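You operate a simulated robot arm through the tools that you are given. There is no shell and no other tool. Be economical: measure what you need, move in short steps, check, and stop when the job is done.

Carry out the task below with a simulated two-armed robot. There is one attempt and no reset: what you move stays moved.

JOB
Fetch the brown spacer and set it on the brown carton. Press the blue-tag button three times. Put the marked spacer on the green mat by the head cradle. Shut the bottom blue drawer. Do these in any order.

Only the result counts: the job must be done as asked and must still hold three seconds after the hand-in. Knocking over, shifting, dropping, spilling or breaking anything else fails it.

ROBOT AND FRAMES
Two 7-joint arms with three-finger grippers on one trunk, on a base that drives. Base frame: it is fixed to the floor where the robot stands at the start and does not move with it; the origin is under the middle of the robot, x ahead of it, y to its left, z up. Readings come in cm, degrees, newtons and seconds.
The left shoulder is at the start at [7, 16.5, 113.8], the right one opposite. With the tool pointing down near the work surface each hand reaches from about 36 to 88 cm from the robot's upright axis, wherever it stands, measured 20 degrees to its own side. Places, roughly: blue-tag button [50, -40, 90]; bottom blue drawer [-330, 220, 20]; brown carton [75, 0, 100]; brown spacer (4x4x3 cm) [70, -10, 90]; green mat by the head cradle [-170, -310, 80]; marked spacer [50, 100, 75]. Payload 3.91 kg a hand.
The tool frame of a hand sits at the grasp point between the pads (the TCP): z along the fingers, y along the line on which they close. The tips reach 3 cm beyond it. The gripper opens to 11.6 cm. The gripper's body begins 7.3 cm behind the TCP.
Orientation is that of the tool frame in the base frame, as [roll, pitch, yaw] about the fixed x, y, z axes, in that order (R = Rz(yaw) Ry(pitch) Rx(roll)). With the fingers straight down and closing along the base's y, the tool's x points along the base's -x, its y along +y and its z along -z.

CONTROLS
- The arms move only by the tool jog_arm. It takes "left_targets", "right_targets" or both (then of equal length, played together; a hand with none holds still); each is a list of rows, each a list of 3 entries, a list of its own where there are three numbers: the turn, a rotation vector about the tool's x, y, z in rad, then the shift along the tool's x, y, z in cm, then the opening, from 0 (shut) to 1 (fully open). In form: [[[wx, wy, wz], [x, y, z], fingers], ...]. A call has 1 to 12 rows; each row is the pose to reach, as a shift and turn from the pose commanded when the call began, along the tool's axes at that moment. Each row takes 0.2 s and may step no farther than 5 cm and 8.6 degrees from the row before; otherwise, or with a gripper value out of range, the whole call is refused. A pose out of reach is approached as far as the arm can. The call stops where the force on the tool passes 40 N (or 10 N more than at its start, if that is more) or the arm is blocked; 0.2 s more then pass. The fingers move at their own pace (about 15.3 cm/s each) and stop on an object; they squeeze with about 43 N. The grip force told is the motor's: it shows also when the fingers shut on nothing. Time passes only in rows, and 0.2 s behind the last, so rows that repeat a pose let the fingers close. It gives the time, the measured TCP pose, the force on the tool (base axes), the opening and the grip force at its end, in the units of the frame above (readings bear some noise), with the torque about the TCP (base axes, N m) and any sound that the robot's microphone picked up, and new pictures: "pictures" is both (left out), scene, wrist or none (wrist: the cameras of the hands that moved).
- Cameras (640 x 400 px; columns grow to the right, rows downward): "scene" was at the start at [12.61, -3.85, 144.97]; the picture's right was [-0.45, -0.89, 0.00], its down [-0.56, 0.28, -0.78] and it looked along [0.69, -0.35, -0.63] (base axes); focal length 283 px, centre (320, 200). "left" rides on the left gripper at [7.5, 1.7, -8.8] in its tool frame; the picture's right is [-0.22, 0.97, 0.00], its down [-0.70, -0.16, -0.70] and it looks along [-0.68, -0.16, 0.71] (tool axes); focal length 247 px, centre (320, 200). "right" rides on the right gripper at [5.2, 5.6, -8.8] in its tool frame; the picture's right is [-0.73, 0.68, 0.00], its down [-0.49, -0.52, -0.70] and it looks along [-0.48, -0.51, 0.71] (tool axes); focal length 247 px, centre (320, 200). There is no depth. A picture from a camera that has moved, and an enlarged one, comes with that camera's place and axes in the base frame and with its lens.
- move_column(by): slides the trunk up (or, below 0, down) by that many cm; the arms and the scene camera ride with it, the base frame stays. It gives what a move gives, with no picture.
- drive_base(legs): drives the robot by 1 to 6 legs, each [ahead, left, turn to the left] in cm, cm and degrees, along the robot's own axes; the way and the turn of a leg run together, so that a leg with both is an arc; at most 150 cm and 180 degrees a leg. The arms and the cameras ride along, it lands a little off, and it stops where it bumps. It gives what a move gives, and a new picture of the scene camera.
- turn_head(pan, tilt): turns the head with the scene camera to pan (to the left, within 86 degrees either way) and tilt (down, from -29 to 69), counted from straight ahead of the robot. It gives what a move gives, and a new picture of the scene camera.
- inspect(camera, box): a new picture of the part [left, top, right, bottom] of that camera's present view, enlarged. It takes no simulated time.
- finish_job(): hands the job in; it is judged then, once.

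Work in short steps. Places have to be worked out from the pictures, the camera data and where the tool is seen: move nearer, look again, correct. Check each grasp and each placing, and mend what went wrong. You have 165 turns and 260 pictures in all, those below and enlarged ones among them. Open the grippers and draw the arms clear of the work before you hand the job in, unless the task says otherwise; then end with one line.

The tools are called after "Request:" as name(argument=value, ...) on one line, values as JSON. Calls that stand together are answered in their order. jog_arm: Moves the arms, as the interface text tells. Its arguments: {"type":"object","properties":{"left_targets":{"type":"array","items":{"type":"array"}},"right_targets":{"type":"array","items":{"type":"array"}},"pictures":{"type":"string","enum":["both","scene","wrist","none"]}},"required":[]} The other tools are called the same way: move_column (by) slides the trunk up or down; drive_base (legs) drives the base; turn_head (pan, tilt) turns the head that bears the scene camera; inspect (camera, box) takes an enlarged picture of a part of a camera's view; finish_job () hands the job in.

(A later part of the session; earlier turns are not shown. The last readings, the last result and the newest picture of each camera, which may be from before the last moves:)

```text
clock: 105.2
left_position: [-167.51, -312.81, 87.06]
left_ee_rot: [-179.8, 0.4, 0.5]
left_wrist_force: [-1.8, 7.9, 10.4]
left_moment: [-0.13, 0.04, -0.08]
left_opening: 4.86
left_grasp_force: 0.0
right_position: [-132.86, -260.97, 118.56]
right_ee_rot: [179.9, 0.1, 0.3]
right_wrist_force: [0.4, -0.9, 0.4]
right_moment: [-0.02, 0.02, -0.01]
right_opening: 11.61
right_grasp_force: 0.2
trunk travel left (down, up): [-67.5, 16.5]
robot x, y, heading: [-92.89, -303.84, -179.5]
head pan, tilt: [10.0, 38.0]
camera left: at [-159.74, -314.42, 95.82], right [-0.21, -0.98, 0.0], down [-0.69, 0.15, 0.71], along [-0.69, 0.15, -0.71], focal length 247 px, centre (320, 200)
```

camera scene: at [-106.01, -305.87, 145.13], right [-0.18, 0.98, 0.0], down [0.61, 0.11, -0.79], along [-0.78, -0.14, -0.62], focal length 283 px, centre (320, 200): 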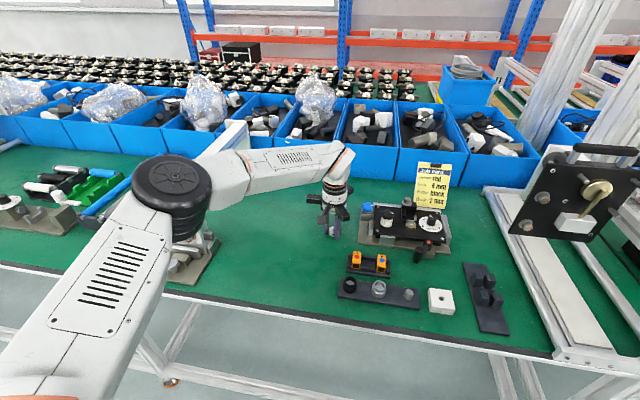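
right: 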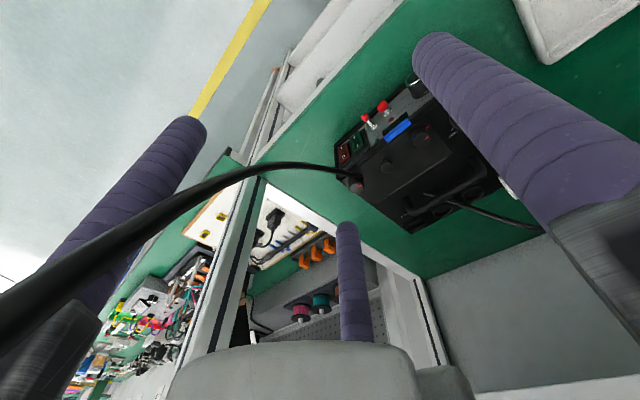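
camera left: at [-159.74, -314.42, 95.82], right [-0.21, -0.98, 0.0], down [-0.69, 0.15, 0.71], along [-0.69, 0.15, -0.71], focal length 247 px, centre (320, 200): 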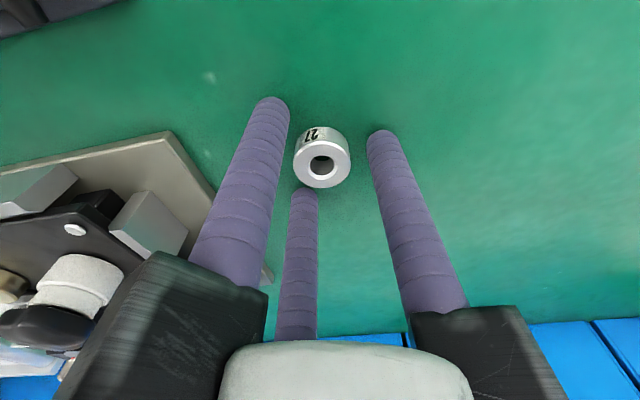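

Spacer released and standing on the green mat. I lift straight up and away.

Request:
jog_arm(left_targets=[[[0, 0, 0], [0, 0, -1], 0.45], [[0, 0, 0], [0, 0, -4.5], 0.45], [[0, 0, 0], [0, 0, -9], 0.45], [[0, 0, 0], [0, 0, -13], 0.45], [[0, 0, 0], [3, 0, -16], 0.45], [[0, 0, 0], [7, 0, -18], 0.45], [[0, 0, 0], [11, 0, -20], 0.45], [[0, 0, 0], [15, 0, -22], 0.45]])

Request:
inspect(camera="scene", box=[260, 170, 460, 320])

```text
clock: 107.0
left_position: [-152.11, -312.93, 108.89]
left_ee_rot: [-179.7, 0.5, 0.5]
left_wrist_force: [0.3, 0.2, 0.0]
left_moment: [-0.02, 0.03, 0.04]
left_opening: 5.23
left_grasp_force: 0.1
left hand out of reach, approached as far as the arm can: row 4
right_position: [-132.76, -260.96, 118.72]
right_ee_rot: [-179.9, 0.1, 0.4]
right_wrist_force: [0.1, 0.6, 0.1]
right_moment: [-0.02, 0.04, -0.03]
right_opening: 11.59
right_grasp_force: 0.1
trunk travel left (down, up): [-67.5, 16.5]
robot x, y, heading: [-92.59, -304.36, -179.8]
head pan, tilt: [10.0, 38.0]
camera scene: at [-105.89, -305.88, 145.14], right [-0.18, 0.98, 0.0], down [0.6, 0.11, -0.79], along [-0.78, -0.14, -0.61], focal length 283 px, centre (320, 200)
camera left: at [-144.42, -314.53, 117.71], right [-0.21, -0.98, 0.0], down [-0.69, 0.15, 0.71], along [-0.69, 0.15, -0.71], focal length 247 px, centre (320, 200)
```

scene: 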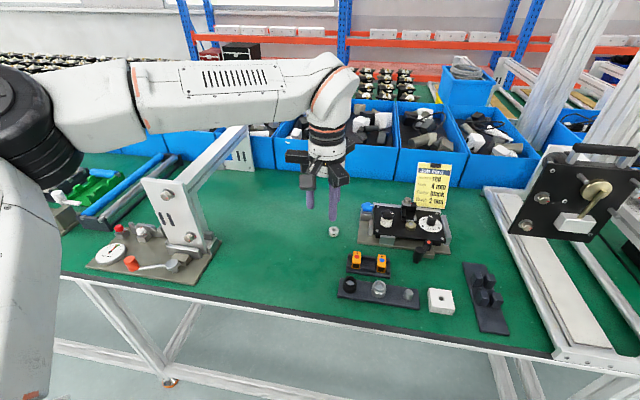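
left: 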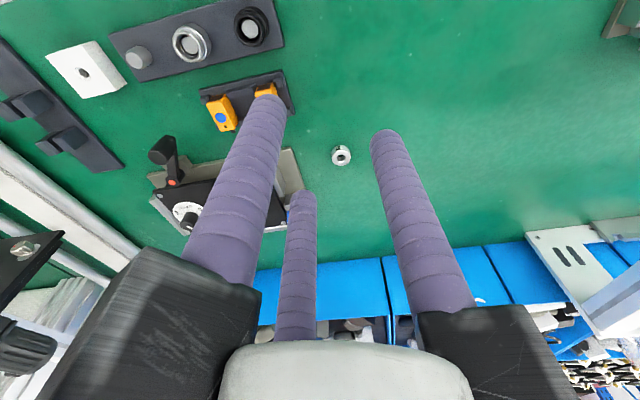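

```text
2.67 times, centred on (360, 245) of scene
camera zoom: at [-105.89, -305.88, 145.14], right [-0.18, 0.98, 0.0], down [0.6, 0.11, -0.79], along [-0.78, -0.14, -0.61], focal length 755 px, centre (213, 80)
```

zoom: 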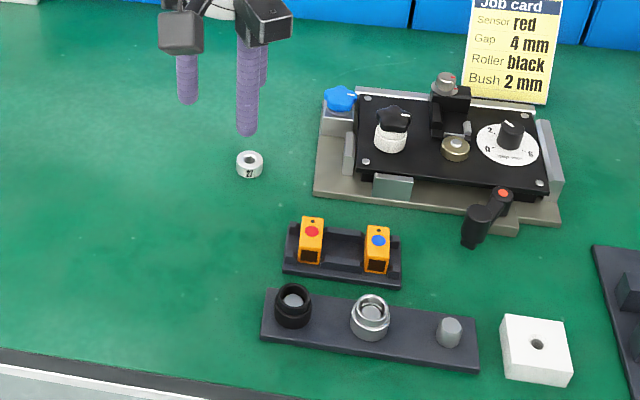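

The spacer "27" stands on the mat. Next the drawer: I back away, turn right to face +y and drive up the aisle.

Request:
drive_base(legs=[[-38, 0, 0], [0, 0, -90], [150, 0, 0], [150, 0, 0], [100, 0, 0]])

Request:
turn_head(pan=50, tilt=20)

```text
clock: 132.1
left_position: [-61.98, 154.35, 108.69]
left_ee_rot: [-179.6, 0.3, -90.2]
left_wrist_force: [0.1, 0.8, 0.2]
left_moment: [0.01, 0.01, 0.02]
left_opening: 5.21
left_grasp_force: 0.1
right_position: [-10.46, 134.19, 118.71]
right_ee_rot: [179.9, -0.1, -90.6]
right_wrist_force: [0.4, -0.1, 0.1]
right_moment: [0.01, -0.03, 0.02]
right_opening: 11.61
right_grasp_force: 0.1
trunk travel left (down, up): [-67.5, 16.5]
robot x, y, heading: [-54.44, 94.6, 89.3]
head pan, tilt: [10.0, 38.0]
camera scene: at [-55.8, 107.91, 145.11], right [0.99, 0.16, 0.0], down [0.1, -0.61, -0.79], along [-0.13, 0.78, -0.62], focal length 283 px, centre (320, 200)
```

scene: 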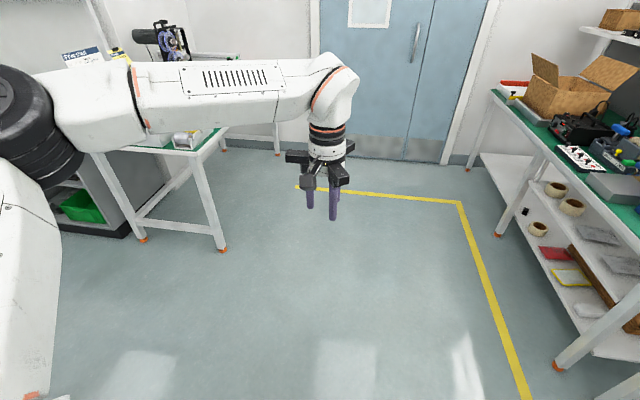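

```text
clock: 133.2
left_position: [-62.0, 154.36, 108.85]
left_ee_rot: [-179.6, 0.3, -90.3]
left_wrist_force: [0.0, 0.7, 0.2]
left_moment: [-0.01, 0.01, -0.01]
left_opening: 5.23
left_grasp_force: 0.1
right_position: [-10.51, 134.14, 118.54]
right_ee_rot: [180.0, 0.0, -90.6]
right_wrist_force: [0.1, -0.6, 0.5]
right_moment: [0.0, 0.0, 0.01]
right_opening: 11.6
right_grasp_force: 0.2
trunk travel left (down, up): [-67.5, 16.5]
robot x, y, heading: [-54.33, 94.37, 89.4]
head pan, tilt: [50.0, 20.0]
camera scene: at [-61.46, 105.47, 147.95], right [0.65, 0.76, 0.0], down [0.26, -0.22, -0.94], along [-0.71, 0.61, -0.34], focal length 283 px, centre (320, 200)
```

scene: 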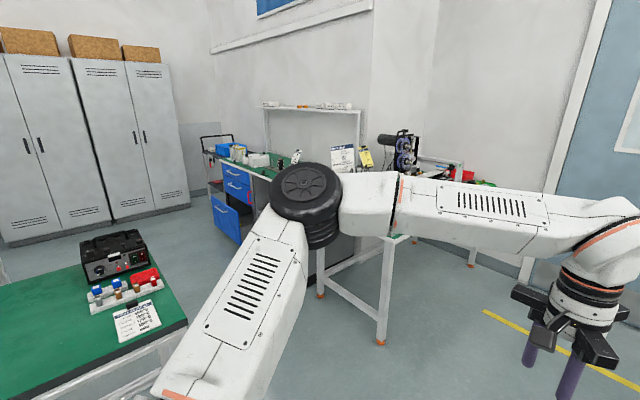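

The blue drawer cabinet is visible ahead-left, with its bottom drawer pulled out. I enlarge it.

Request:
inspect(camera="scene", box=[180, 120, 300, 260])

```text
2.86 times, centred on (240, 190) of scene
camera zoom: at [-61.46, 105.47, 147.95], right [0.65, 0.76, 0.0], down [0.26, -0.22, -0.94], along [-0.71, 0.61, -0.34], focal length 809 px, centre (549, 229)
```

zoom: 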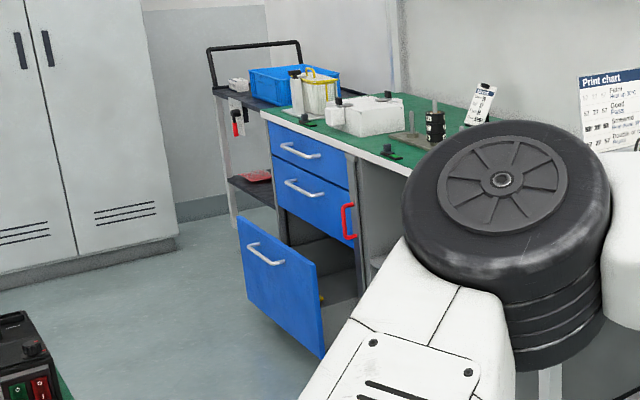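

The drawer front faces -y around x≈-340, y≈212. I drive to y≈170, turn left to face -x, and go along the gap between the benches.

Request:
drive_base(legs=[[75, 0, 0], [0, 0, 90], [100, 0, 0]])

Request:
turn_head(pan=-25, tilt=30)

```text
clock: 145.8
left_position: [-213.5, 160.84, 108.83]
left_ee_rot: [-179.7, 0.2, 0.2]
left_wrist_force: [-0.3, 0.0, -0.6]
left_moment: [-0.03, -0.01, 0.03]
left_opening: 5.22
left_grasp_force: 0.1
right_position: [-193.88, 212.6, 118.65]
right_ee_rot: [180.0, 0.0, -0.1]
right_wrist_force: [-0.2, 0.3, 0.5]
right_moment: [-0.04, 0.0, -0.02]
right_opening: 11.62
right_grasp_force: 0.0
trunk travel left (down, up): [-67.5, 16.5]
robot x, y, heading: [-153.66, 169.23, 179.6]
head pan, tilt: [50.0, 20.0]
camera scene: at [-164.82, 161.92, 147.96], right [-0.76, 0.64, 0.0], down [0.22, 0.26, -0.94], along [-0.61, -0.72, -0.34], focal length 283 px, centre (320, 200)
```

scene: 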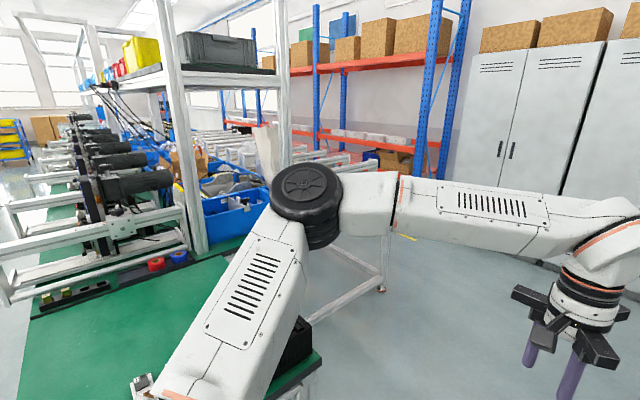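

```text
clock: 147.3
left_position: [-213.61, 160.92, 108.78]
left_ee_rot: [-179.7, 0.3, 0.2]
left_wrist_force: [0.2, 0.6, -0.4]
left_moment: [-0.03, 0.03, 0.0]
left_opening: 5.18
left_grasp_force: 0.0
right_position: [-193.77, 212.62, 118.52]
right_ee_rot: [-180.0, -0.1, -0.1]
right_wrist_force: [-0.1, -0.6, -0.6]
right_moment: [0.01, -0.01, -0.01]
right_opening: 11.61
right_grasp_force: 0.1
trunk travel left (down, up): [-67.5, 16.5]
robot x, y, heading: [-153.66, 169.17, 180.2]
head pan, tilt: [-25.0, 30.0]
camera scene: at [-167.0, 172.87, 146.35], right [0.42, 0.91, 0.0], down [0.45, -0.21, -0.87], along [-0.78, 0.37, -0.5], focal length 283 px, centre (320, 200)
```

scene: 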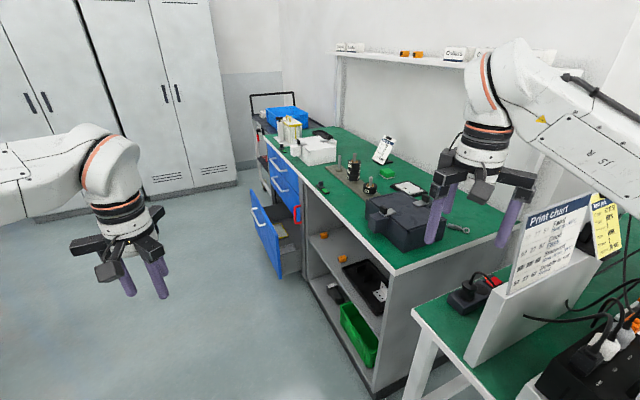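

I enlarge the drawer area to measure it.

Request:
inspect(camera="scene", box=[230, 130, 330, 290])

```text
2.50 times, centred on (280, 210) of scene
camera zoom: at [-167.0, 172.87, 146.35], right [0.42, 0.91, 0.0], down [0.45, -0.21, -0.87], along [-0.78, 0.37, -0.5], focal length 708 px, centre (420, 175)
```

zoom: 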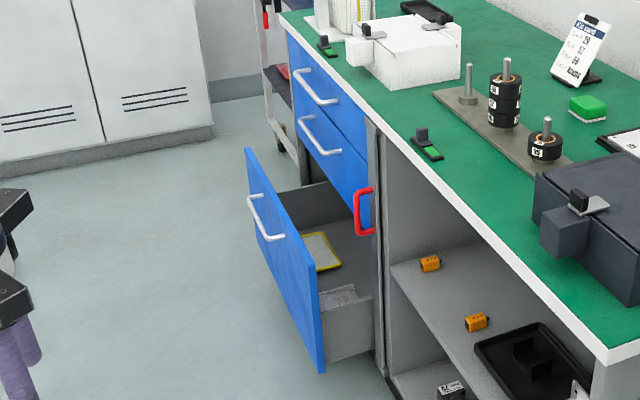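

Drawer front is about x -360…-295, y≈208, z 8–35; it is open about 14 cm. I drive past the bench end, shift left, and turn to face the drawer.

Request:
drive_base(legs=[[105, 0, 0], [58, 33, 0], [0, 0, -90]])

Request:
turn_head(pan=0, tilt=50)

```text
clock: 149.5
left_position: [-235.07, 162.18, 109.57]
left_ee_rot: [-179.5, 1.0, -1.4]
left_wrist_force: [-0.7, -0.2, -0.1]
left_moment: [-0.04, -0.02, 0.02]
left_opening: 5.22
left_grasp_force: 0.2
right_position: [-213.76, 213.06, 119.94]
right_ee_rot: [-179.1, 1.5, -1.4]
right_wrist_force: [0.2, 0.6, 0.2]
right_moment: [-0.05, -0.02, 0.0]
right_opening: 11.58
right_grasp_force: 0.0
trunk travel left (down, up): [-67.5, 16.5]
robot x, y, heading: [-176.42, 169.06, 178.4]
head pan, tilt: [-25.0, 30.0]
stopped in leg 1: the robot was blocked; the commanded pose is now the measured one
camera scene: at [-187.79, 172.72, 146.52], right [0.45, 0.89, 0.0], down [0.44, -0.22, -0.87], along [-0.78, 0.39, -0.49], focal length 283 px, centre (320, 200)
```

scene: 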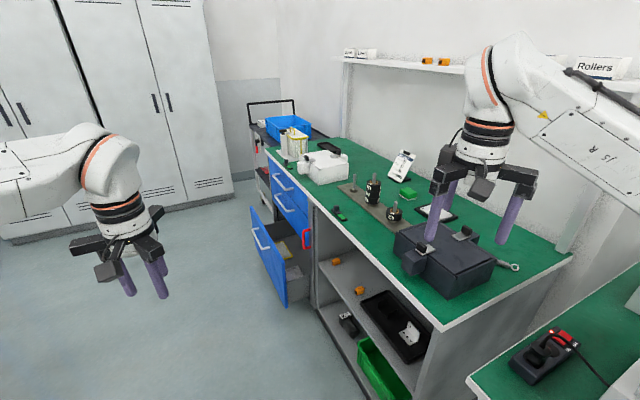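

```text
clock: 150.4
left_position: [-234.81, 162.04, 109.84]
left_ee_rot: [-179.4, 1.3, -1.3]
left_wrist_force: [0.4, 0.9, -0.4]
left_moment: [-0.01, 0.02, 0.01]
left_opening: 5.22
left_grasp_force: 0.1
right_position: [-213.75, 212.92, 120.08]
right_ee_rot: [-179.1, 1.5, -1.3]
right_wrist_force: [-0.8, 0.0, 0.7]
right_moment: [-0.01, 0.02, -0.01]
right_opening: 11.59
right_grasp_force: 0.0
trunk travel left (down, up): [-67.5, 16.5]
robot x, y, heading: [-176.07, 169.24, 178.5]
head pan, tilt: [0.0, 50.0]
camera scene: at [-187.18, 168.89, 143.63], right [0.03, 1.0, 0.0], down [0.76, -0.02, -0.65], along [-0.65, 0.02, -0.76], focal length 283 px, centre (320, 200)
```

scene: 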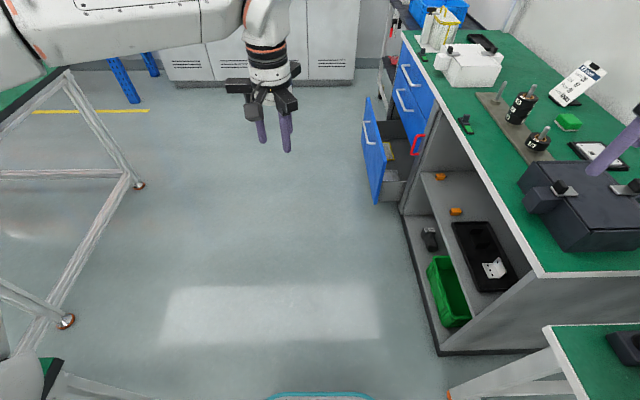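

The robot got blocked after 22 cm; I look to both sides to see what touches.

Request:
turn_head(pan=-80, tilt=45)

Request:
turn_head(pan=80, tilt=45)

```text
clock: 151.9
left_position: [-234.99, 161.92, 109.88]
left_ee_rot: [-179.3, 1.3, -1.2]
left_wrist_force: [-0.1, 0.0, 0.0]
left_moment: [0.02, 0.03, 0.01]
left_opening: 5.21
left_grasp_force: 0.0
right_position: [-213.7, 213.07, 119.95]
right_ee_rot: [-179.1, 1.5, -1.2]
right_wrist_force: [0.6, -0.1, -0.3]
right_moment: [0.0, 0.0, -0.01]
right_opening: 11.62
right_grasp_force: 0.1
trunk travel left (down, up): [-67.5, 16.5]
robot x, y, heading: [-176.34, 169.26, 178.5]
head pan, tilt: [-80.0, 45.0]
camera scene: at [-180.67, 176.71, 144.23], right [0.99, 0.15, -0.01], down [0.09, -0.7, -0.71], along [-0.12, 0.7, -0.7], focal length 283 px, centre (320, 200)
```

scene: 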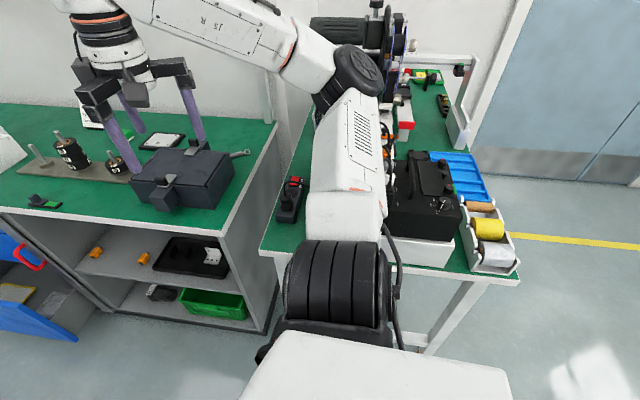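

```text
clock: 154.3
left_position: [-234.87, 162.08, 109.79]
left_ee_rot: [-179.4, 1.2, -1.2]
left_wrist_force: [0.2, -0.9, 0.3]
left_moment: [0.01, 0.05, -0.04]
left_opening: 5.25
left_grasp_force: 0.0
right_position: [-213.73, 213.0, 119.94]
right_ee_rot: [-179.1, 1.4, -1.3]
right_wrist_force: [-0.4, 0.1, 0.4]
right_moment: [0.02, 0.0, 0.0]
right_opening: 11.6
right_grasp_force: 0.0
trunk travel left (down, up): [-67.5, 16.5]
robot x, y, heading: [-176.51, 169.27, 178.6]
head pan, tilt: [80.0, 45.0]
camera scene: at [-181.09, 160.67, 144.16], right [-0.98, 0.2, 0.02], down [0.13, 0.7, -0.71], along [-0.15, -0.69, -0.71], focal length 283 px, centre (320, 200)
```

scene: 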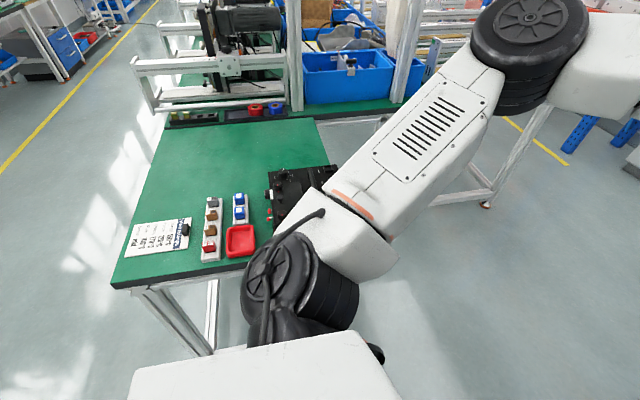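

The right arm seems to press on something at the small table. I back up the same way and check.

Request:
drive_base(legs=[[-14, 0, 0]])

Request:
turn_head(pan=-80, tilt=38)

```text
clock: 155.1
left_position: [-235.24, 162.36, 109.12]
left_ee_rot: [-179.2, 0.9, -1.6]
left_wrist_force: [-0.7, -0.2, 0.2]
left_moment: [0.01, -0.01, 0.01]
left_opening: 5.21
left_grasp_force: 0.1
right_position: [-213.86, 213.17, 119.75]
right_ee_rot: [-178.8, 1.2, -1.6]
right_wrist_force: [-0.2, 0.6, 0.6]
right_moment: [0.0, -0.02, 0.02]
right_opening: 11.59
right_grasp_force: 0.0
trunk travel left (down, up): [-67.5, 16.5]
robot x, y, heading: [-175.88, 169.01, 178.3]
head pan, tilt: [80.0, 45.0]
stopped in leg 1: the robot was blocked; the commanded pose is now the measured one
camera scene: at [-181.74, 160.67, 144.01], right [-0.98, 0.21, 0.01], down [0.14, 0.7, -0.7], along [-0.15, -0.69, -0.71], focal length 283 px, centre (320, 200)
```

scene: 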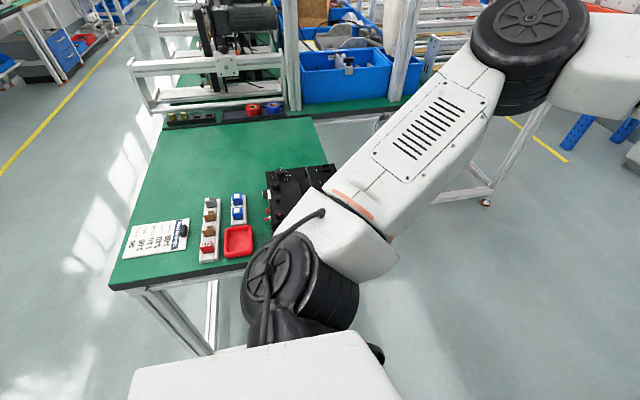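

```text
clock: 157.5
left_position: [-235.0, 162.26, 109.39]
left_ee_rot: [-179.4, 1.0, -1.3]
left_wrist_force: [-0.1, -0.9, -0.1]
left_moment: [-0.04, 0.04, 0.03]
left_opening: 5.22
left_grasp_force: 0.0
right_position: [-213.84, 212.98, 119.84]
right_ee_rot: [-178.9, 1.3, -1.5]
right_wrist_force: [0.2, -0.3, 0.5]
right_moment: [0.01, -0.01, 0.03]
right_opening: 11.6
right_grasp_force: 0.0
trunk travel left (down, up): [-67.5, 16.5]
robot x, y, heading: [-175.81, 169.12, 178.3]
head pan, tilt: [-80.0, 38.0]
camera scene: at [-181.05, 177.2, 145.21], right [0.99, 0.14, -0.01], down [0.08, -0.61, -0.79], along [-0.12, 0.78, -0.61], focal length 283 px, centre (320, 200)
```

scene: 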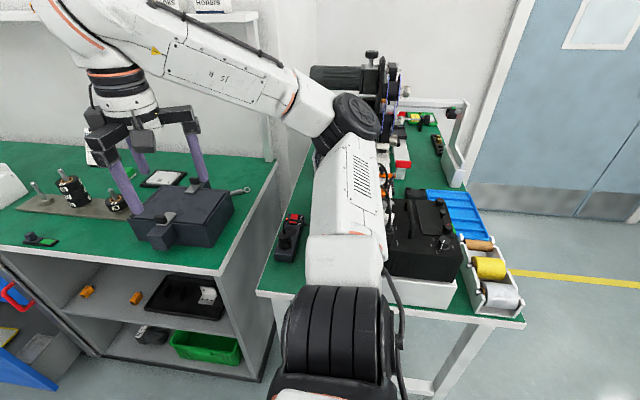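

Both directions block, so the right elbow is likely caught on the print-chart board at the small table. Raising the trunk should lift it clear without dragging.

Request:
move_column(by=4)

Request:
inspect(camera="scene", box=[200, 60, 520, 360])

```text
clock: 158.3
left_position: [-235.83, 162.61, 112.95]
left_ee_rot: [-179.6, 0.4, -1.3]
left_wrist_force: [-0.2, 1.4, -0.5]
left_moment: [-0.05, -0.03, 0.03]
left_opening: 5.2
left_grasp_force: 0.1
right_position: [-214.84, 213.66, 123.3]
right_ee_rot: [-179.3, 0.7, -1.4]
right_wrist_force: [0.5, 0.6, 0.5]
right_moment: [-0.01, 0.0, -0.01]
right_opening: 11.6
right_grasp_force: 0.1
trunk travel left (down, up): [-71.5, 12.5]
robot x, y, heading: [-176.13, 168.69, 178.3]
head pan, tilt: [-80.0, 38.0]
```

```text
1.33 times, centred on (360, 210) of scene
camera zoom: at [-182.28, 177.89, 149.11], right [0.99, 0.15, 0.0], down [0.09, -0.61, -0.79], along [-0.11, 0.78, -0.62], focal length 378 px, centre (267, 187)
```

zoom: 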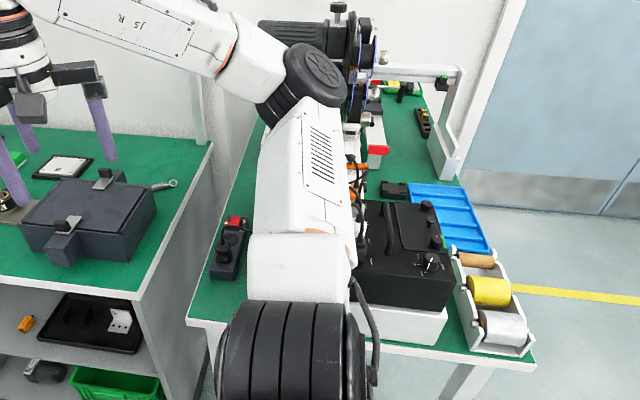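

Tilt is reducing. I raise the rest.

Request:
move_column(by=12)

Request:
turn_head(pan=-60, tilt=55)

```text
clock: 159.8
left_position: [-236.02, 162.72, 125.01]
left_ee_rot: [-179.6, 0.4, -1.4]
left_wrist_force: [-0.1, 0.1, 0.4]
left_moment: [-0.01, 0.01, -0.04]
left_opening: 5.18
left_grasp_force: 0.1
right_position: [-214.82, 213.61, 135.28]
right_ee_rot: [-179.3, 0.6, -1.5]
right_wrist_force: [-0.4, 0.0, 0.0]
right_moment: [0.0, 0.02, -0.02]
right_opening: 11.59
right_grasp_force: 0.1
trunk travel left (down, up): [-83.5, 0.5]
robot x, y, heading: [-175.89, 169.02, 178.3]
head pan, tilt: [-80.0, 38.0]
```

```text
clock: 160.7
left_position: [-236.07, 162.6, 124.92]
left_ee_rot: [-179.6, 0.5, -1.3]
left_wrist_force: [-0.4, -0.5, 0.3]
left_moment: [-0.03, -0.03, -0.02]
left_opening: 5.2
left_grasp_force: 0.1
right_position: [-214.94, 213.68, 135.26]
right_ee_rot: [-179.3, 0.7, -1.5]
right_wrist_force: [-0.3, 0.8, 0.0]
right_moment: [0.0, 0.0, 0.01]
right_opening: 11.61
right_grasp_force: 0.1
trunk travel left (down, up): [-83.5, 0.5]
robot x, y, heading: [-175.68, 169.13, 178.4]
head pan, tilt: [-60.0, 55.0]
camera scene: at [-184.48, 175.67, 158.75], right [0.88, 0.47, 0.0], down [0.39, -0.72, -0.57], along [-0.27, 0.51, -0.82], focal length 283 px, centre (320, 200)
```

scene: 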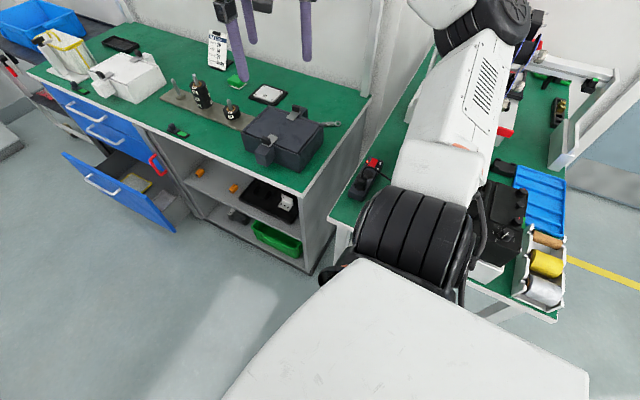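

Arms are higher now. I try backing out again.

Request:
drive_base(legs=[[-12, 0, 0]])

```text
clock: 161.9
left_position: [-224.2, 162.16, 124.94]
left_ee_rot: [-179.6, 0.2, -1.3]
left_wrist_force: [0.6, 0.2, -0.5]
left_moment: [-0.02, 0.02, 0.03]
left_opening: 5.18
left_grasp_force: 0.1
right_position: [-203.3, 213.22, 135.21]
right_ee_rot: [-179.3, 0.6, -1.4]
right_wrist_force: [0.5, 0.1, -0.5]
right_moment: [0.0, 0.01, 0.0]
right_opening: 11.61
right_grasp_force: 0.0
trunk travel left (down, up): [-83.5, 0.5]
robot x, y, heading: [-164.23, 168.75, 178.3]
head pan, tilt: [-60.0, 55.0]
camera scene: at [-172.8, 175.32, 158.73], right [0.88, 0.48, 0.0], down [0.39, -0.72, -0.57], along [-0.27, 0.5, -0.82], focal length 283 px, centre (320, 200)
```

scene: 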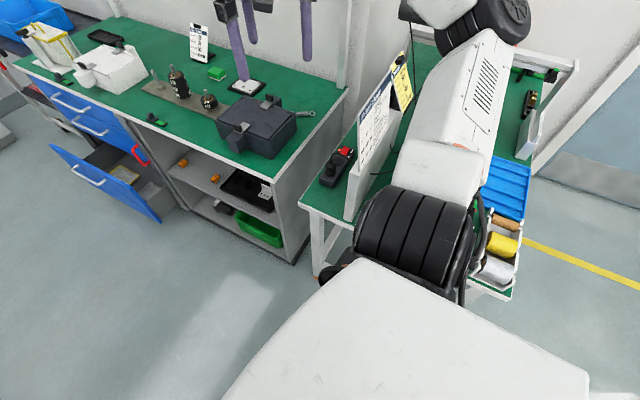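

The print-chart board stands upright at its former place ([-186, 218], top ≈122); the right elbow had ridden on its top. With the trunk raised there is ~10 cm clearance, so I go forward again in short legs.

Request:
drive_base(legs=[[15, 3, 1]])

Request:
drive_base(legs=[[20, 0, 0]])

```text
clock: 163.3
left_position: [-238.73, 158.61, 125.06]
left_ee_rot: [-179.7, 0.6, -0.3]
left_wrist_force: [0.3, 1.1, -1.2]
left_moment: [0.0, 0.0, 0.02]
left_opening: 5.23
left_grasp_force: 0.1
right_position: [-218.46, 209.81, 135.47]
right_ee_rot: [-179.2, 0.9, -0.3]
right_wrist_force: [0.5, 0.4, -0.4]
right_moment: [-0.01, 0.02, -0.03]
right_opening: 11.59
right_grasp_force: 0.0
trunk travel left (down, up): [-83.5, 0.5]
robot x, y, heading: [-179.14, 166.42, 179.3]
head pan, tilt: [-60.0, 55.0]
camera scene: at [-187.42, 172.55, 158.77], right [0.87, 0.49, 0.0], down [0.4, -0.71, -0.57], along [-0.28, 0.5, -0.82], focal length 283 px, centre (320, 200)
```

scene: 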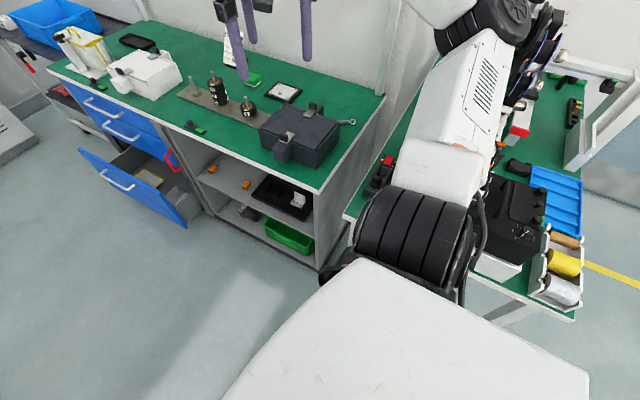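

```text
clock: 164.9
left_position: [-258.56, 158.84, 125.0]
left_ee_rot: [-179.5, 0.6, -0.4]
left_wrist_force: [0.0, -0.7, 0.4]
left_moment: [-0.02, 0.05, -0.01]
left_opening: 5.23
left_grasp_force: 0.1
right_position: [-238.43, 210.15, 135.46]
right_ee_rot: [-179.1, 0.9, -0.4]
right_wrist_force: [0.4, -0.3, 0.3]
right_moment: [-0.01, 0.01, -0.03]
right_opening: 11.61
right_grasp_force: 0.0
trunk travel left (down, up): [-83.5, 0.5]
robot x, y, heading: [-198.46, 166.12, 179.5]
head pan, tilt: [-60.0, 55.0]
camera scene: at [-207.28, 172.7, 158.77], right [0.87, 0.49, 0.0], down [0.4, -0.71, -0.57], along [-0.28, 0.5, -0.82], focal length 283 px, centre (320, 200)
```

scene: 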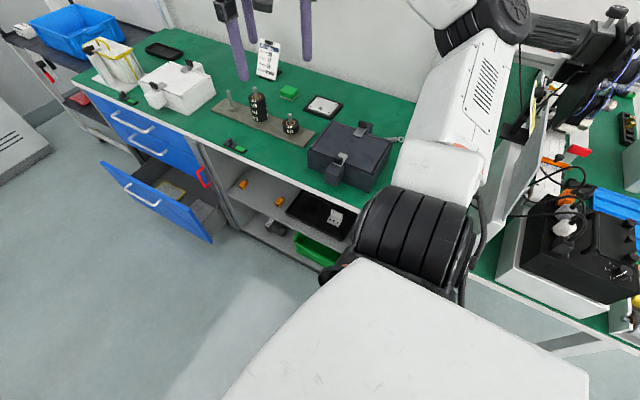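

Past the board. I continue to x≈-250, then diagonally to about [-318, 133], then turn right to face the drawer.

Request:
drive_base(legs=[[52, 0, 0], [68, 34, 0], [0, 0, -90]])

Request:
turn_head(pan=0, tilt=50)

```text
clock: 175.5
left_position: [-328.08, 193.2, 124.9]
left_ee_rot: [-179.6, 0.4, -89.7]
left_wrist_force: [0.6, -0.2, 0.3]
left_moment: [0.01, 0.01, 0.02]
left_opening: 5.24
left_grasp_force: 0.1
right_position: [-276.43, 173.69, 135.27]
right_ee_rot: [-179.2, 0.6, -89.7]
right_wrist_force: [-0.1, -0.2, 0.3]
right_moment: [-0.01, -0.01, 0.02]
right_opening: 11.58
right_grasp_force: 0.1
trunk travel left (down, up): [-83.5, 0.5]
robot x, y, heading: [-320.03, 133.47, 90.1]
head pan, tilt: [-60.0, 55.0]
camera scene: at [-313.6, 142.11, 158.75], right [0.5, -0.87, 0.0], down [-0.71, -0.41, -0.57], along [0.5, 0.29, -0.82], focal length 283 px, centre (320, 200)
```

scene: 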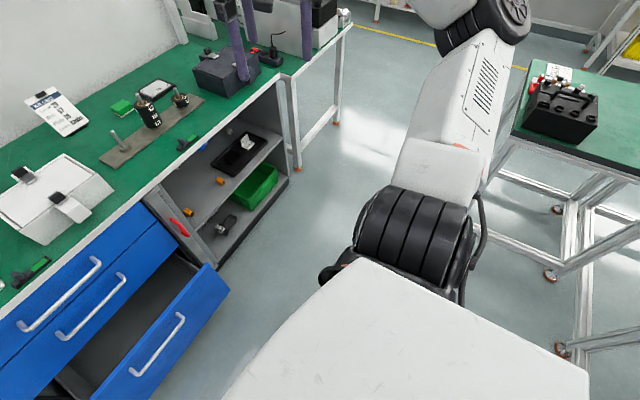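

```text
clock: 176.8
left_position: [-328.12, 193.23, 124.97]
left_ee_rot: [-179.7, 0.4, -89.7]
left_wrist_force: [-0.4, 1.0, -0.1]
left_moment: [-0.04, -0.01, -0.02]
left_opening: 5.22
left_grasp_force: 0.1
right_position: [-276.42, 173.76, 135.37]
right_ee_rot: [-179.2, 0.8, -89.7]
right_wrist_force: [-0.2, 0.3, -0.6]
right_moment: [0.01, 0.01, -0.01]
right_opening: 11.58
right_grasp_force: 0.2
trunk travel left (down, up): [-83.5, 0.5]
robot x, y, heading: [-319.92, 133.61, 90.1]
head pan, tilt: [0.0, 50.0]
camera scene: at [-319.81, 146.19, 159.4], right [1.0, 0.0, 0.0], down [0.0, -0.77, -0.64], along [0.0, 0.64, -0.77], focal length 283 px, centre (320, 200)
```

scene: 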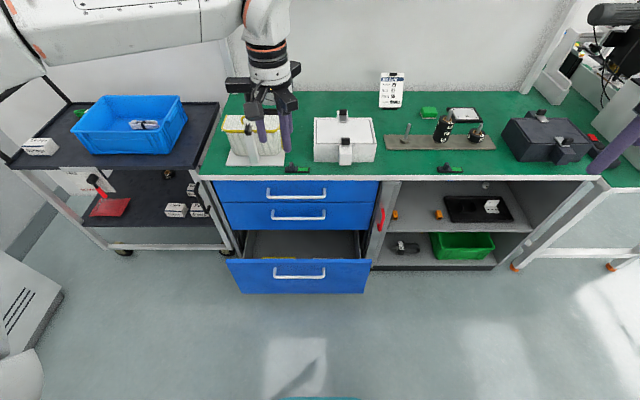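

The drawer front spans x -361…-297, z≈8–45 at y≈206, handle at z≈40. I draw the left hand back and tilt it forward about 45° so closed fingertips lead.

Request:
jog_arm(left_targets=[[[0, -0.02, 0], [4, 0, 0], 0.2], [[0, -0.1, 0], [8, 0, 0], 0.0], [[0, -0.24, 0], [8, 0, 0], 0.0], [[0, -0.38, 0], [8, 0, 0], 0.0], [[0, -0.52, 0], [8, 0, 0], 0.0], [[0, -0.66, 0], [8, 0, 0], 0.0], [[0, -0.8, 0], [8, 0, 0], 0.0], [[0, -0.8, 0], [8, 0, 0], 0.0]], pictures="scene")

Request:
move_column(by=-45)

```text
clock: 178.6
left_position: [-327.96, 185.32, 124.94]
left_ee_rot: [-179.3, 46.3, -89.2]
left_wrist_force: [-0.1, 0.3, -0.1]
left_moment: [0.0, -0.01, 0.01]
left_opening: 0.87
left_grasp_force: 43.2
right_position: [-276.51, 173.65, 135.25]
right_ee_rot: [-179.2, 0.6, -89.6]
right_wrist_force: [0.9, -0.3, 0.0]
right_moment: [-0.05, 0.0, 0.02]
right_opening: 11.6
right_grasp_force: 0.2
trunk travel left (down, up): [-83.5, 0.5]
robot x, y, heading: [-319.79, 133.46, 90.2]
head pan, tilt: [0.0, 50.0]
camera scene: at [-319.86, 146.2, 159.4], right [1.0, 0.0, 0.0], down [0.0, -0.77, -0.64], along [0.0, 0.64, -0.77], focal length 283 px, centre (320, 200)
```

scene: 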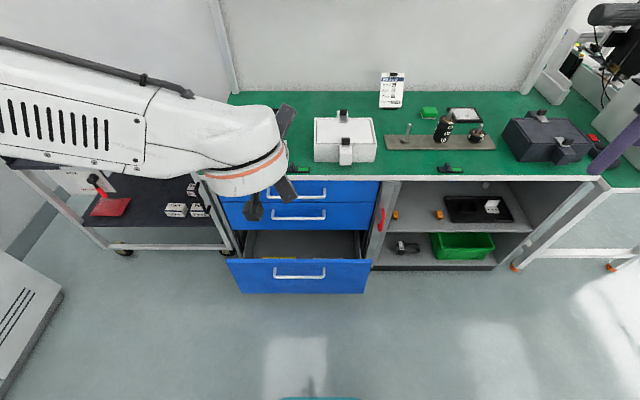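

```text
refused: -45 is not a number from -40 to 40
```

Good pose. I lower the trunk 40 cm.

Request:
move_column(by=-40)

Request:
turn_head(pan=0, tilt=35)

```text
clock: 182.4
left_position: [-328.05, 185.22, 84.99]
left_ee_rot: [-179.4, 46.2, -89.2]
left_wrist_force: [0.1, 0.4, 0.0]
left_moment: [0.02, -0.01, -0.01]
left_opening: 0.91
left_grasp_force: 43.0
right_position: [-276.51, 173.64, 95.37]
right_ee_rot: [-179.3, 0.7, -89.7]
right_wrist_force: [-0.2, 0.1, -0.2]
right_moment: [-0.01, 0.0, -0.01]
right_opening: 11.62
right_grasp_force: 0.0
trunk travel left (down, up): [-43.5, 40.5]
robot x, y, heading: [-319.95, 133.34, 89.8]
head pan, tilt: [0.0, 50.0]
```

```text
clock: 183.2
left_position: [-328.06, 185.21, 84.83]
left_ee_rot: [-179.4, 46.3, -89.1]
left_wrist_force: [0.3, -0.2, 0.7]
left_moment: [-0.04, -0.01, -0.01]
left_opening: 0.89
left_grasp_force: 43.4
right_position: [-276.55, 173.69, 95.37]
right_ee_rot: [-179.2, 0.8, -89.8]
right_wrist_force: [0.2, 0.0, -0.5]
right_moment: [-0.01, 0.0, 0.0]
right_opening: 11.61
right_grasp_force: 0.2
trunk travel left (down, up): [-43.5, 40.5]
robot x, y, heading: [-319.35, 133.2, 90.2]
head pan, tilt: [0.0, 35.0]
camera scene: at [-319.83, 147.28, 121.56], right [1.0, 0.0, 0.0], down [0.0, -0.57, -0.82], along [0.0, 0.82, -0.57], focal length 283 px, centre (320, 200)
```

scene: 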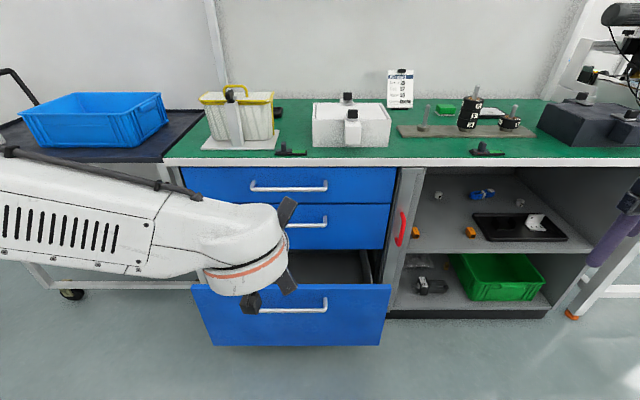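

The drawer front is at y≈205.5, z≈11–47. I lower the trunk another 40 cm.

Request:
move_column(by=-40)

Request:
turn_head(pan=0, tilt=30)

```text
clock: 187.0
left_position: [-327.98, 185.33, 44.8]
left_ee_rot: [-179.4, 46.3, -89.2]
left_wrist_force: [-0.8, -0.3, -0.6]
left_moment: [-0.03, 0.02, 0.01]
left_opening: 0.9
left_grasp_force: 43.4
right_position: [-276.5, 173.69, 55.27]
right_ee_rot: [-179.3, 0.7, -89.7]
right_wrist_force: [-0.2, -0.3, -0.2]
right_moment: [-0.03, -0.01, -0.04]
right_opening: 11.6
right_grasp_force: 0.1
trunk travel left (down, up): [-3.5, 80.5]
robot x, y, heading: [-319.71, 133.31, 90.1]
head pan, tilt: [0.0, 35.0]
```

```text
clock: 187.7
left_position: [-327.83, 185.2, 44.85]
left_ee_rot: [-179.4, 46.3, -89.2]
left_wrist_force: [-0.2, -0.1, 0.2]
left_moment: [0.03, -0.02, 0.03]
left_opening: 0.9
left_grasp_force: 43.0
right_position: [-276.42, 173.69, 55.28]
right_ee_rot: [-179.3, 0.7, -89.7]
right_wrist_force: [0.2, 0.0, -0.1]
right_moment: [0.02, -0.01, 0.01]
right_opening: 11.62
right_grasp_force: 0.0
trunk travel left (down, up): [-3.5, 80.5]
robot x, y, heading: [-320.04, 133.22, 89.9]
head pan, tilt: [0.0, 30.0]
camera scene: at [-319.84, 147.52, 82.35], right [1.0, 0.0, 0.0], down [0.0, -0.5, -0.87], along [0.0, 0.87, -0.5], focal length 283 px, centre (320, 200)
```

scene: 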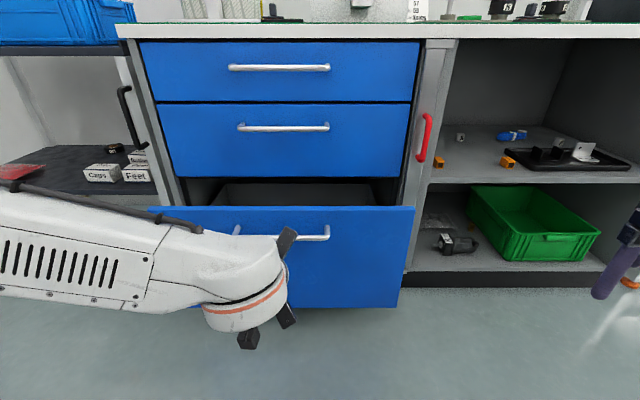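

Drawer geometry confirmed. I lower the hand 17 cm so the tips point at the face below the handle.

Request:
jog_arm(left_targets=[[[0, 0, 0], [3, 0, 2.9], 0.0], [[0, 0, 0], [6.1, 0, 5.9], 0.0], [[0, 0, 0], [9.2, 0, 8.8], 0.0], [[0, 0, 0], [12.2, 0, 11.7], 0.0], [[0, 0, 0], [12.2, 0, 11.7], 0.0]])

```text
clock: 188.9
left_position: [-327.94, 185.29, 27.89]
left_ee_rot: [-179.4, 46.3, -89.2]
left_wrist_force: [-0.2, 0.2, -0.1]
left_moment: [0.01, 0.0, -0.01]
left_opening: 0.91
left_grasp_force: 43.1
right_position: [-276.52, 173.59, 55.23]
right_ee_rot: [-179.2, 0.7, -89.7]
right_wrist_force: [0.6, -0.3, -1.0]
right_moment: [0.0, 0.03, -0.02]
right_opening: 11.6
right_grasp_force: 0.1
trunk travel left (down, up): [-3.5, 80.5]
robot x, y, heading: [-319.69, 133.53, 90.3]
head pan, tilt: [0.0, 30.0]
camera scene: at [-319.83, 147.52, 82.35], right [1.0, 0.0, 0.0], down [0.0, -0.5, -0.87], along [0.0, 0.87, -0.5], focal length 283 px, centre (320, 200)
camera left: at [-329.35, 173.76, 28.68], right [-0.98, 0.15, 0.15], down [0.15, -0.02, 0.99], along [0.15, 0.99, 0.0], focal length 247 px, centre (320, 200)
```

scene: 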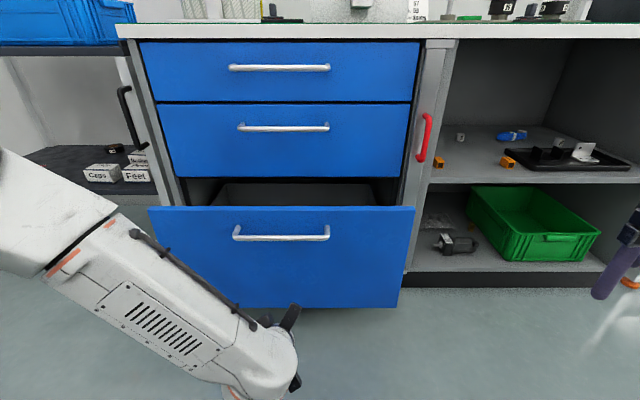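
left: 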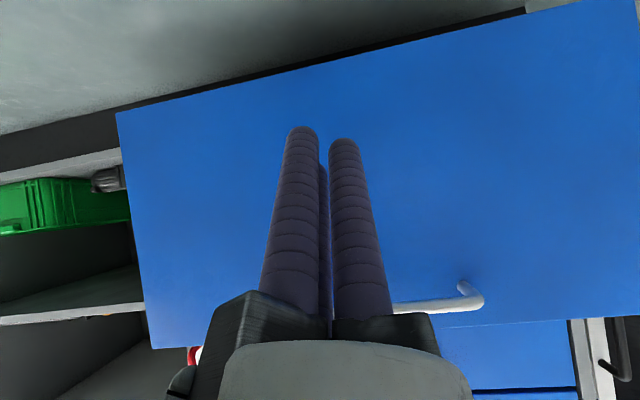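

The tips face the drawer's middle. I lower 3.5 cm to clear the handle and advance 14 cm.

Request:
jog_arm(left_targets=[[[0, 0, 0], [2.5, 0, 2.4], 0.0], [[0, 0, 0], [-0.6, 0, 5.6], 0.0], [[0, 0, 0], [-3.8, 0, 9], 0.0], [[0, 0, 0], [-7.1, 0, 12.4], 0.0], [[0, 0, 0], [-7.1, 0, 12.4], 0.0]])

```text
clock: 190.1
left_position: [-328.05, 199.08, 24.76]
left_ee_rot: [-179.3, 46.3, -89.2]
left_wrist_force: [-0.4, -0.1, -0.6]
left_moment: [0.01, -0.02, -0.05]
left_opening: 0.89
left_grasp_force: 43.0
right_position: [-276.45, 173.67, 55.36]
right_ee_rot: [-179.2, 0.7, -89.6]
right_wrist_force: [-0.4, -0.2, 0.2]
right_moment: [0.01, -0.02, 0.01]
right_opening: 11.58
right_grasp_force: 0.0
trunk travel left (down, up): [-3.5, 80.5]
robot x, y, heading: [-319.43, 133.55, 90.0]
head pan, tilt: [0.0, 30.0]
camera scene: at [-319.83, 147.52, 82.35], right [1.0, 0.0, 0.0], down [0.0, -0.5, -0.87], along [0.0, 0.87, -0.5], focal length 283 px, centre (320, 200)
camera left: at [-329.59, 187.64, 25.42], right [-0.98, 0.15, 0.15], down [0.15, -0.02, 0.99], along [0.15, 0.99, 0.0], focal length 247 px, centre (320, 200)
```

scene: 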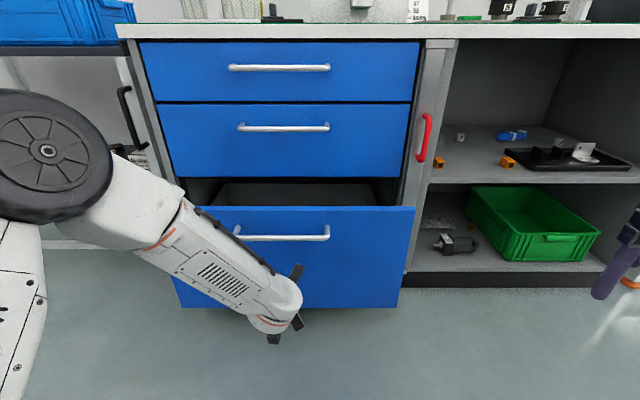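
left: 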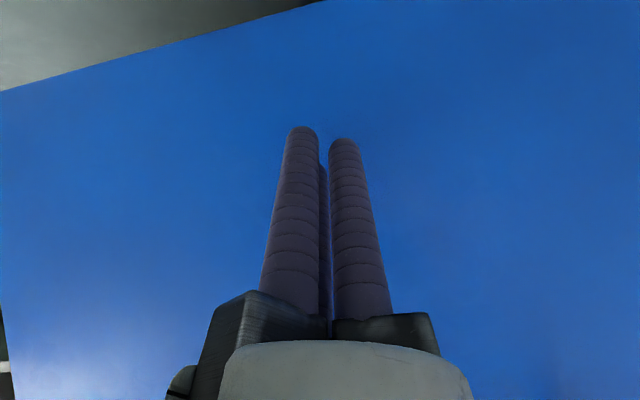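

I push forward 8 cm.

Request:
jog_arm(left_targets=[[[0, 0, 0], [-1.4, 0, 1.45], 0.0], [[0, 0, 0], [-2.8, 0, 2.9], 0.0], [[0, 0, 0], [-4.15, 0, 4.3], 0.0], [[0, 0, 0], [-5.5, 0, 5.8], 0.0], [[0, 0, 0], [-5.5, 0, 5.8], 0.0]], pictures="scene")

```text
clock: 191.3
left_position: [-327.94, 207.13, 24.63]
left_ee_rot: [-179.4, 46.4, -89.3]
left_wrist_force: [-0.7, -1.0, -0.2]
left_moment: [0.01, 0.0, -0.02]
left_opening: 0.88
left_grasp_force: 42.7
right_position: [-276.4, 173.72, 55.28]
right_ee_rot: [-179.2, 0.7, -89.6]
right_wrist_force: [-0.4, 0.8, 0.3]
right_moment: [-0.01, 0.0, 0.0]
right_opening: 11.58
right_grasp_force: 0.1
trunk travel left (down, up): [-3.5, 80.5]
robot x, y, heading: [-319.15, 133.55, 89.8]
head pan, tilt: [0.0, 30.0]
camera scene: at [-319.83, 147.53, 82.35], right [1.0, 0.0, 0.0], down [0.0, -0.5, -0.87], along [0.0, 0.87, -0.5], focal length 283 px, centre (320, 200)
```

scene: 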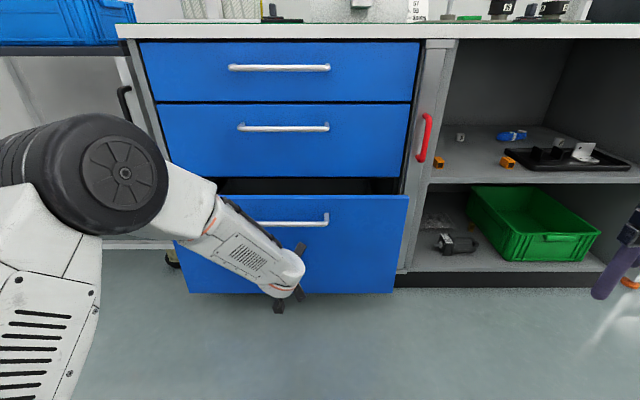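

The drawer slides in easily. I push on in two-centimetre steps.

Request:
jog_arm(left_targets=[[[0, 0, 0], [-1.4, 0, 1.45], 0.0], [[0, 0, 0], [-2.8, 0, 2.9], 0.0], [[0, 0, 0], [-4.15, 0, 4.3], 0.0], [[0, 0, 0], [-5.5, 0, 5.8], 0.0], [[0, 0, 0], [-5.5, 0, 5.8], 0.0]], pictures="scene")

```text
clock: 192.5
left_position: [-328.0, 215.11, 24.6]
left_ee_rot: [-179.5, 46.3, -89.3]
left_wrist_force: [-0.1, -0.5, 0.3]
left_moment: [0.0, 0.03, -0.03]
left_opening: 0.89
left_grasp_force: 42.7
right_position: [-276.44, 173.73, 55.19]
right_ee_rot: [-179.2, 0.8, -89.7]
right_wrist_force: [0.9, -0.1, 0.0]
right_moment: [0.03, 0.03, -0.02]
right_opening: 11.61
right_grasp_force: 0.0
trunk travel left (down, up): [-3.5, 80.5]
robot x, y, heading: [-319.57, 133.23, 89.9]
head pan, tilt: [0.0, 30.0]
camera scene: at [-319.83, 147.53, 82.35], right [1.0, 0.0, 0.0], down [0.0, -0.5, -0.87], along [0.0, 0.87, -0.5], focal length 283 px, centre (320, 200)
```

scene: 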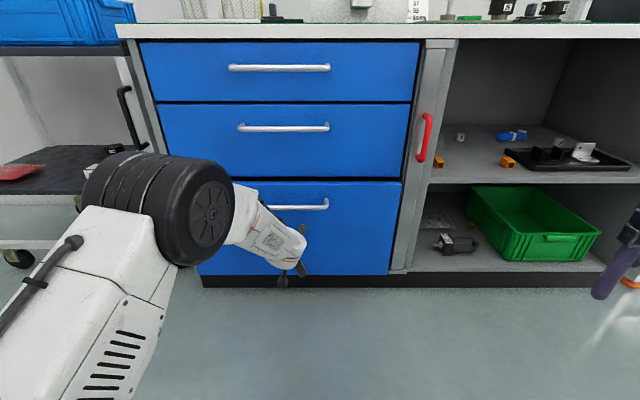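

Nearly flush. I push the last bit in small steps until it stops.

Request:
jog_arm(left_targets=[[[0, 0, 0], [-0.5, 0, 0.5], 0.0], [[0, 0, 0], [-1.0, 0, 1.05], 0.0], [[0, 0, 0], [-1.5, 0, 1.55], 0.0], [[0, 0, 0], [-2, 0, 2.05], 0.0], [[0, 0, 0], [-2, 0, 2.05], 0.0]], pictures="scene")

Request:
inspect(camera="scene", box=[160, 150, 440, 310])

```text
clock: 193.7
left_position: [-327.94, 217.84, 24.58]
left_ee_rot: [-179.1, 46.6, -89.2]
left_wrist_force: [0.1, 0.3, -0.1]
left_moment: [0.0, 0.0, 0.04]
left_opening: 0.91
left_grasp_force: 43.3
right_position: [-276.44, 173.71, 55.23]
right_ee_rot: [-179.2, 0.8, -89.6]
right_wrist_force: [-0.2, 1.4, 0.2]
right_moment: [0.0, -0.01, 0.0]
right_opening: 11.59
right_grasp_force: 0.1
trunk travel left (down, up): [-3.5, 80.5]
robot x, y, heading: [-320.06, 133.5, 90.0]
head pan, tilt: [0.0, 30.0]
camera scene: at [-319.83, 147.52, 82.35], right [1.0, 0.0, 0.0], down [0.0, -0.5, -0.87], along [0.0, 0.87, -0.5], focal length 283 px, centre (320, 200)
```

scene: 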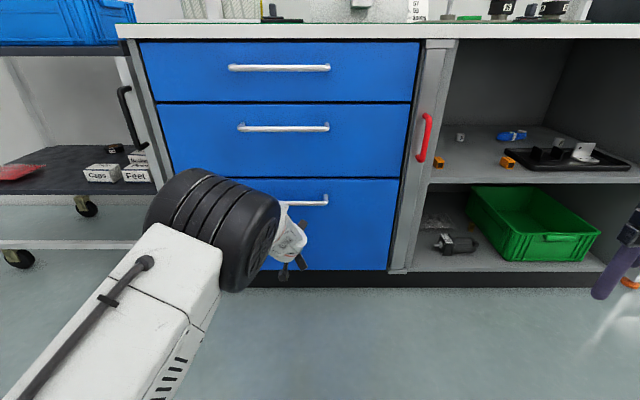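

```text
2.29 times, centred on (300, 230) of scene
camera zoom: at [-319.83, 147.52, 82.35], right [1.0, 0.0, 0.0], down [0.0, -0.5, -0.87], along [0.0, 0.87, -0.5], focal length 647 px, centre (366, 131)
```

zoom: 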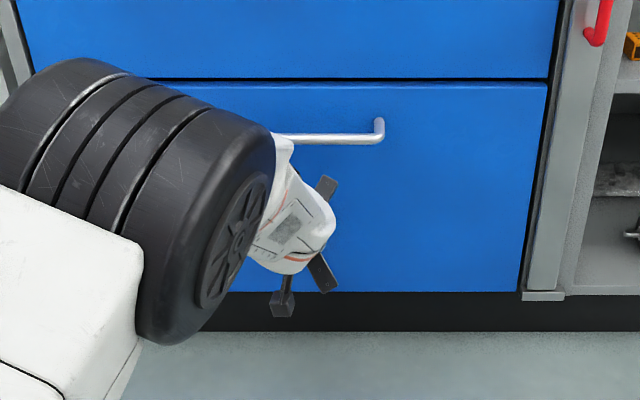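

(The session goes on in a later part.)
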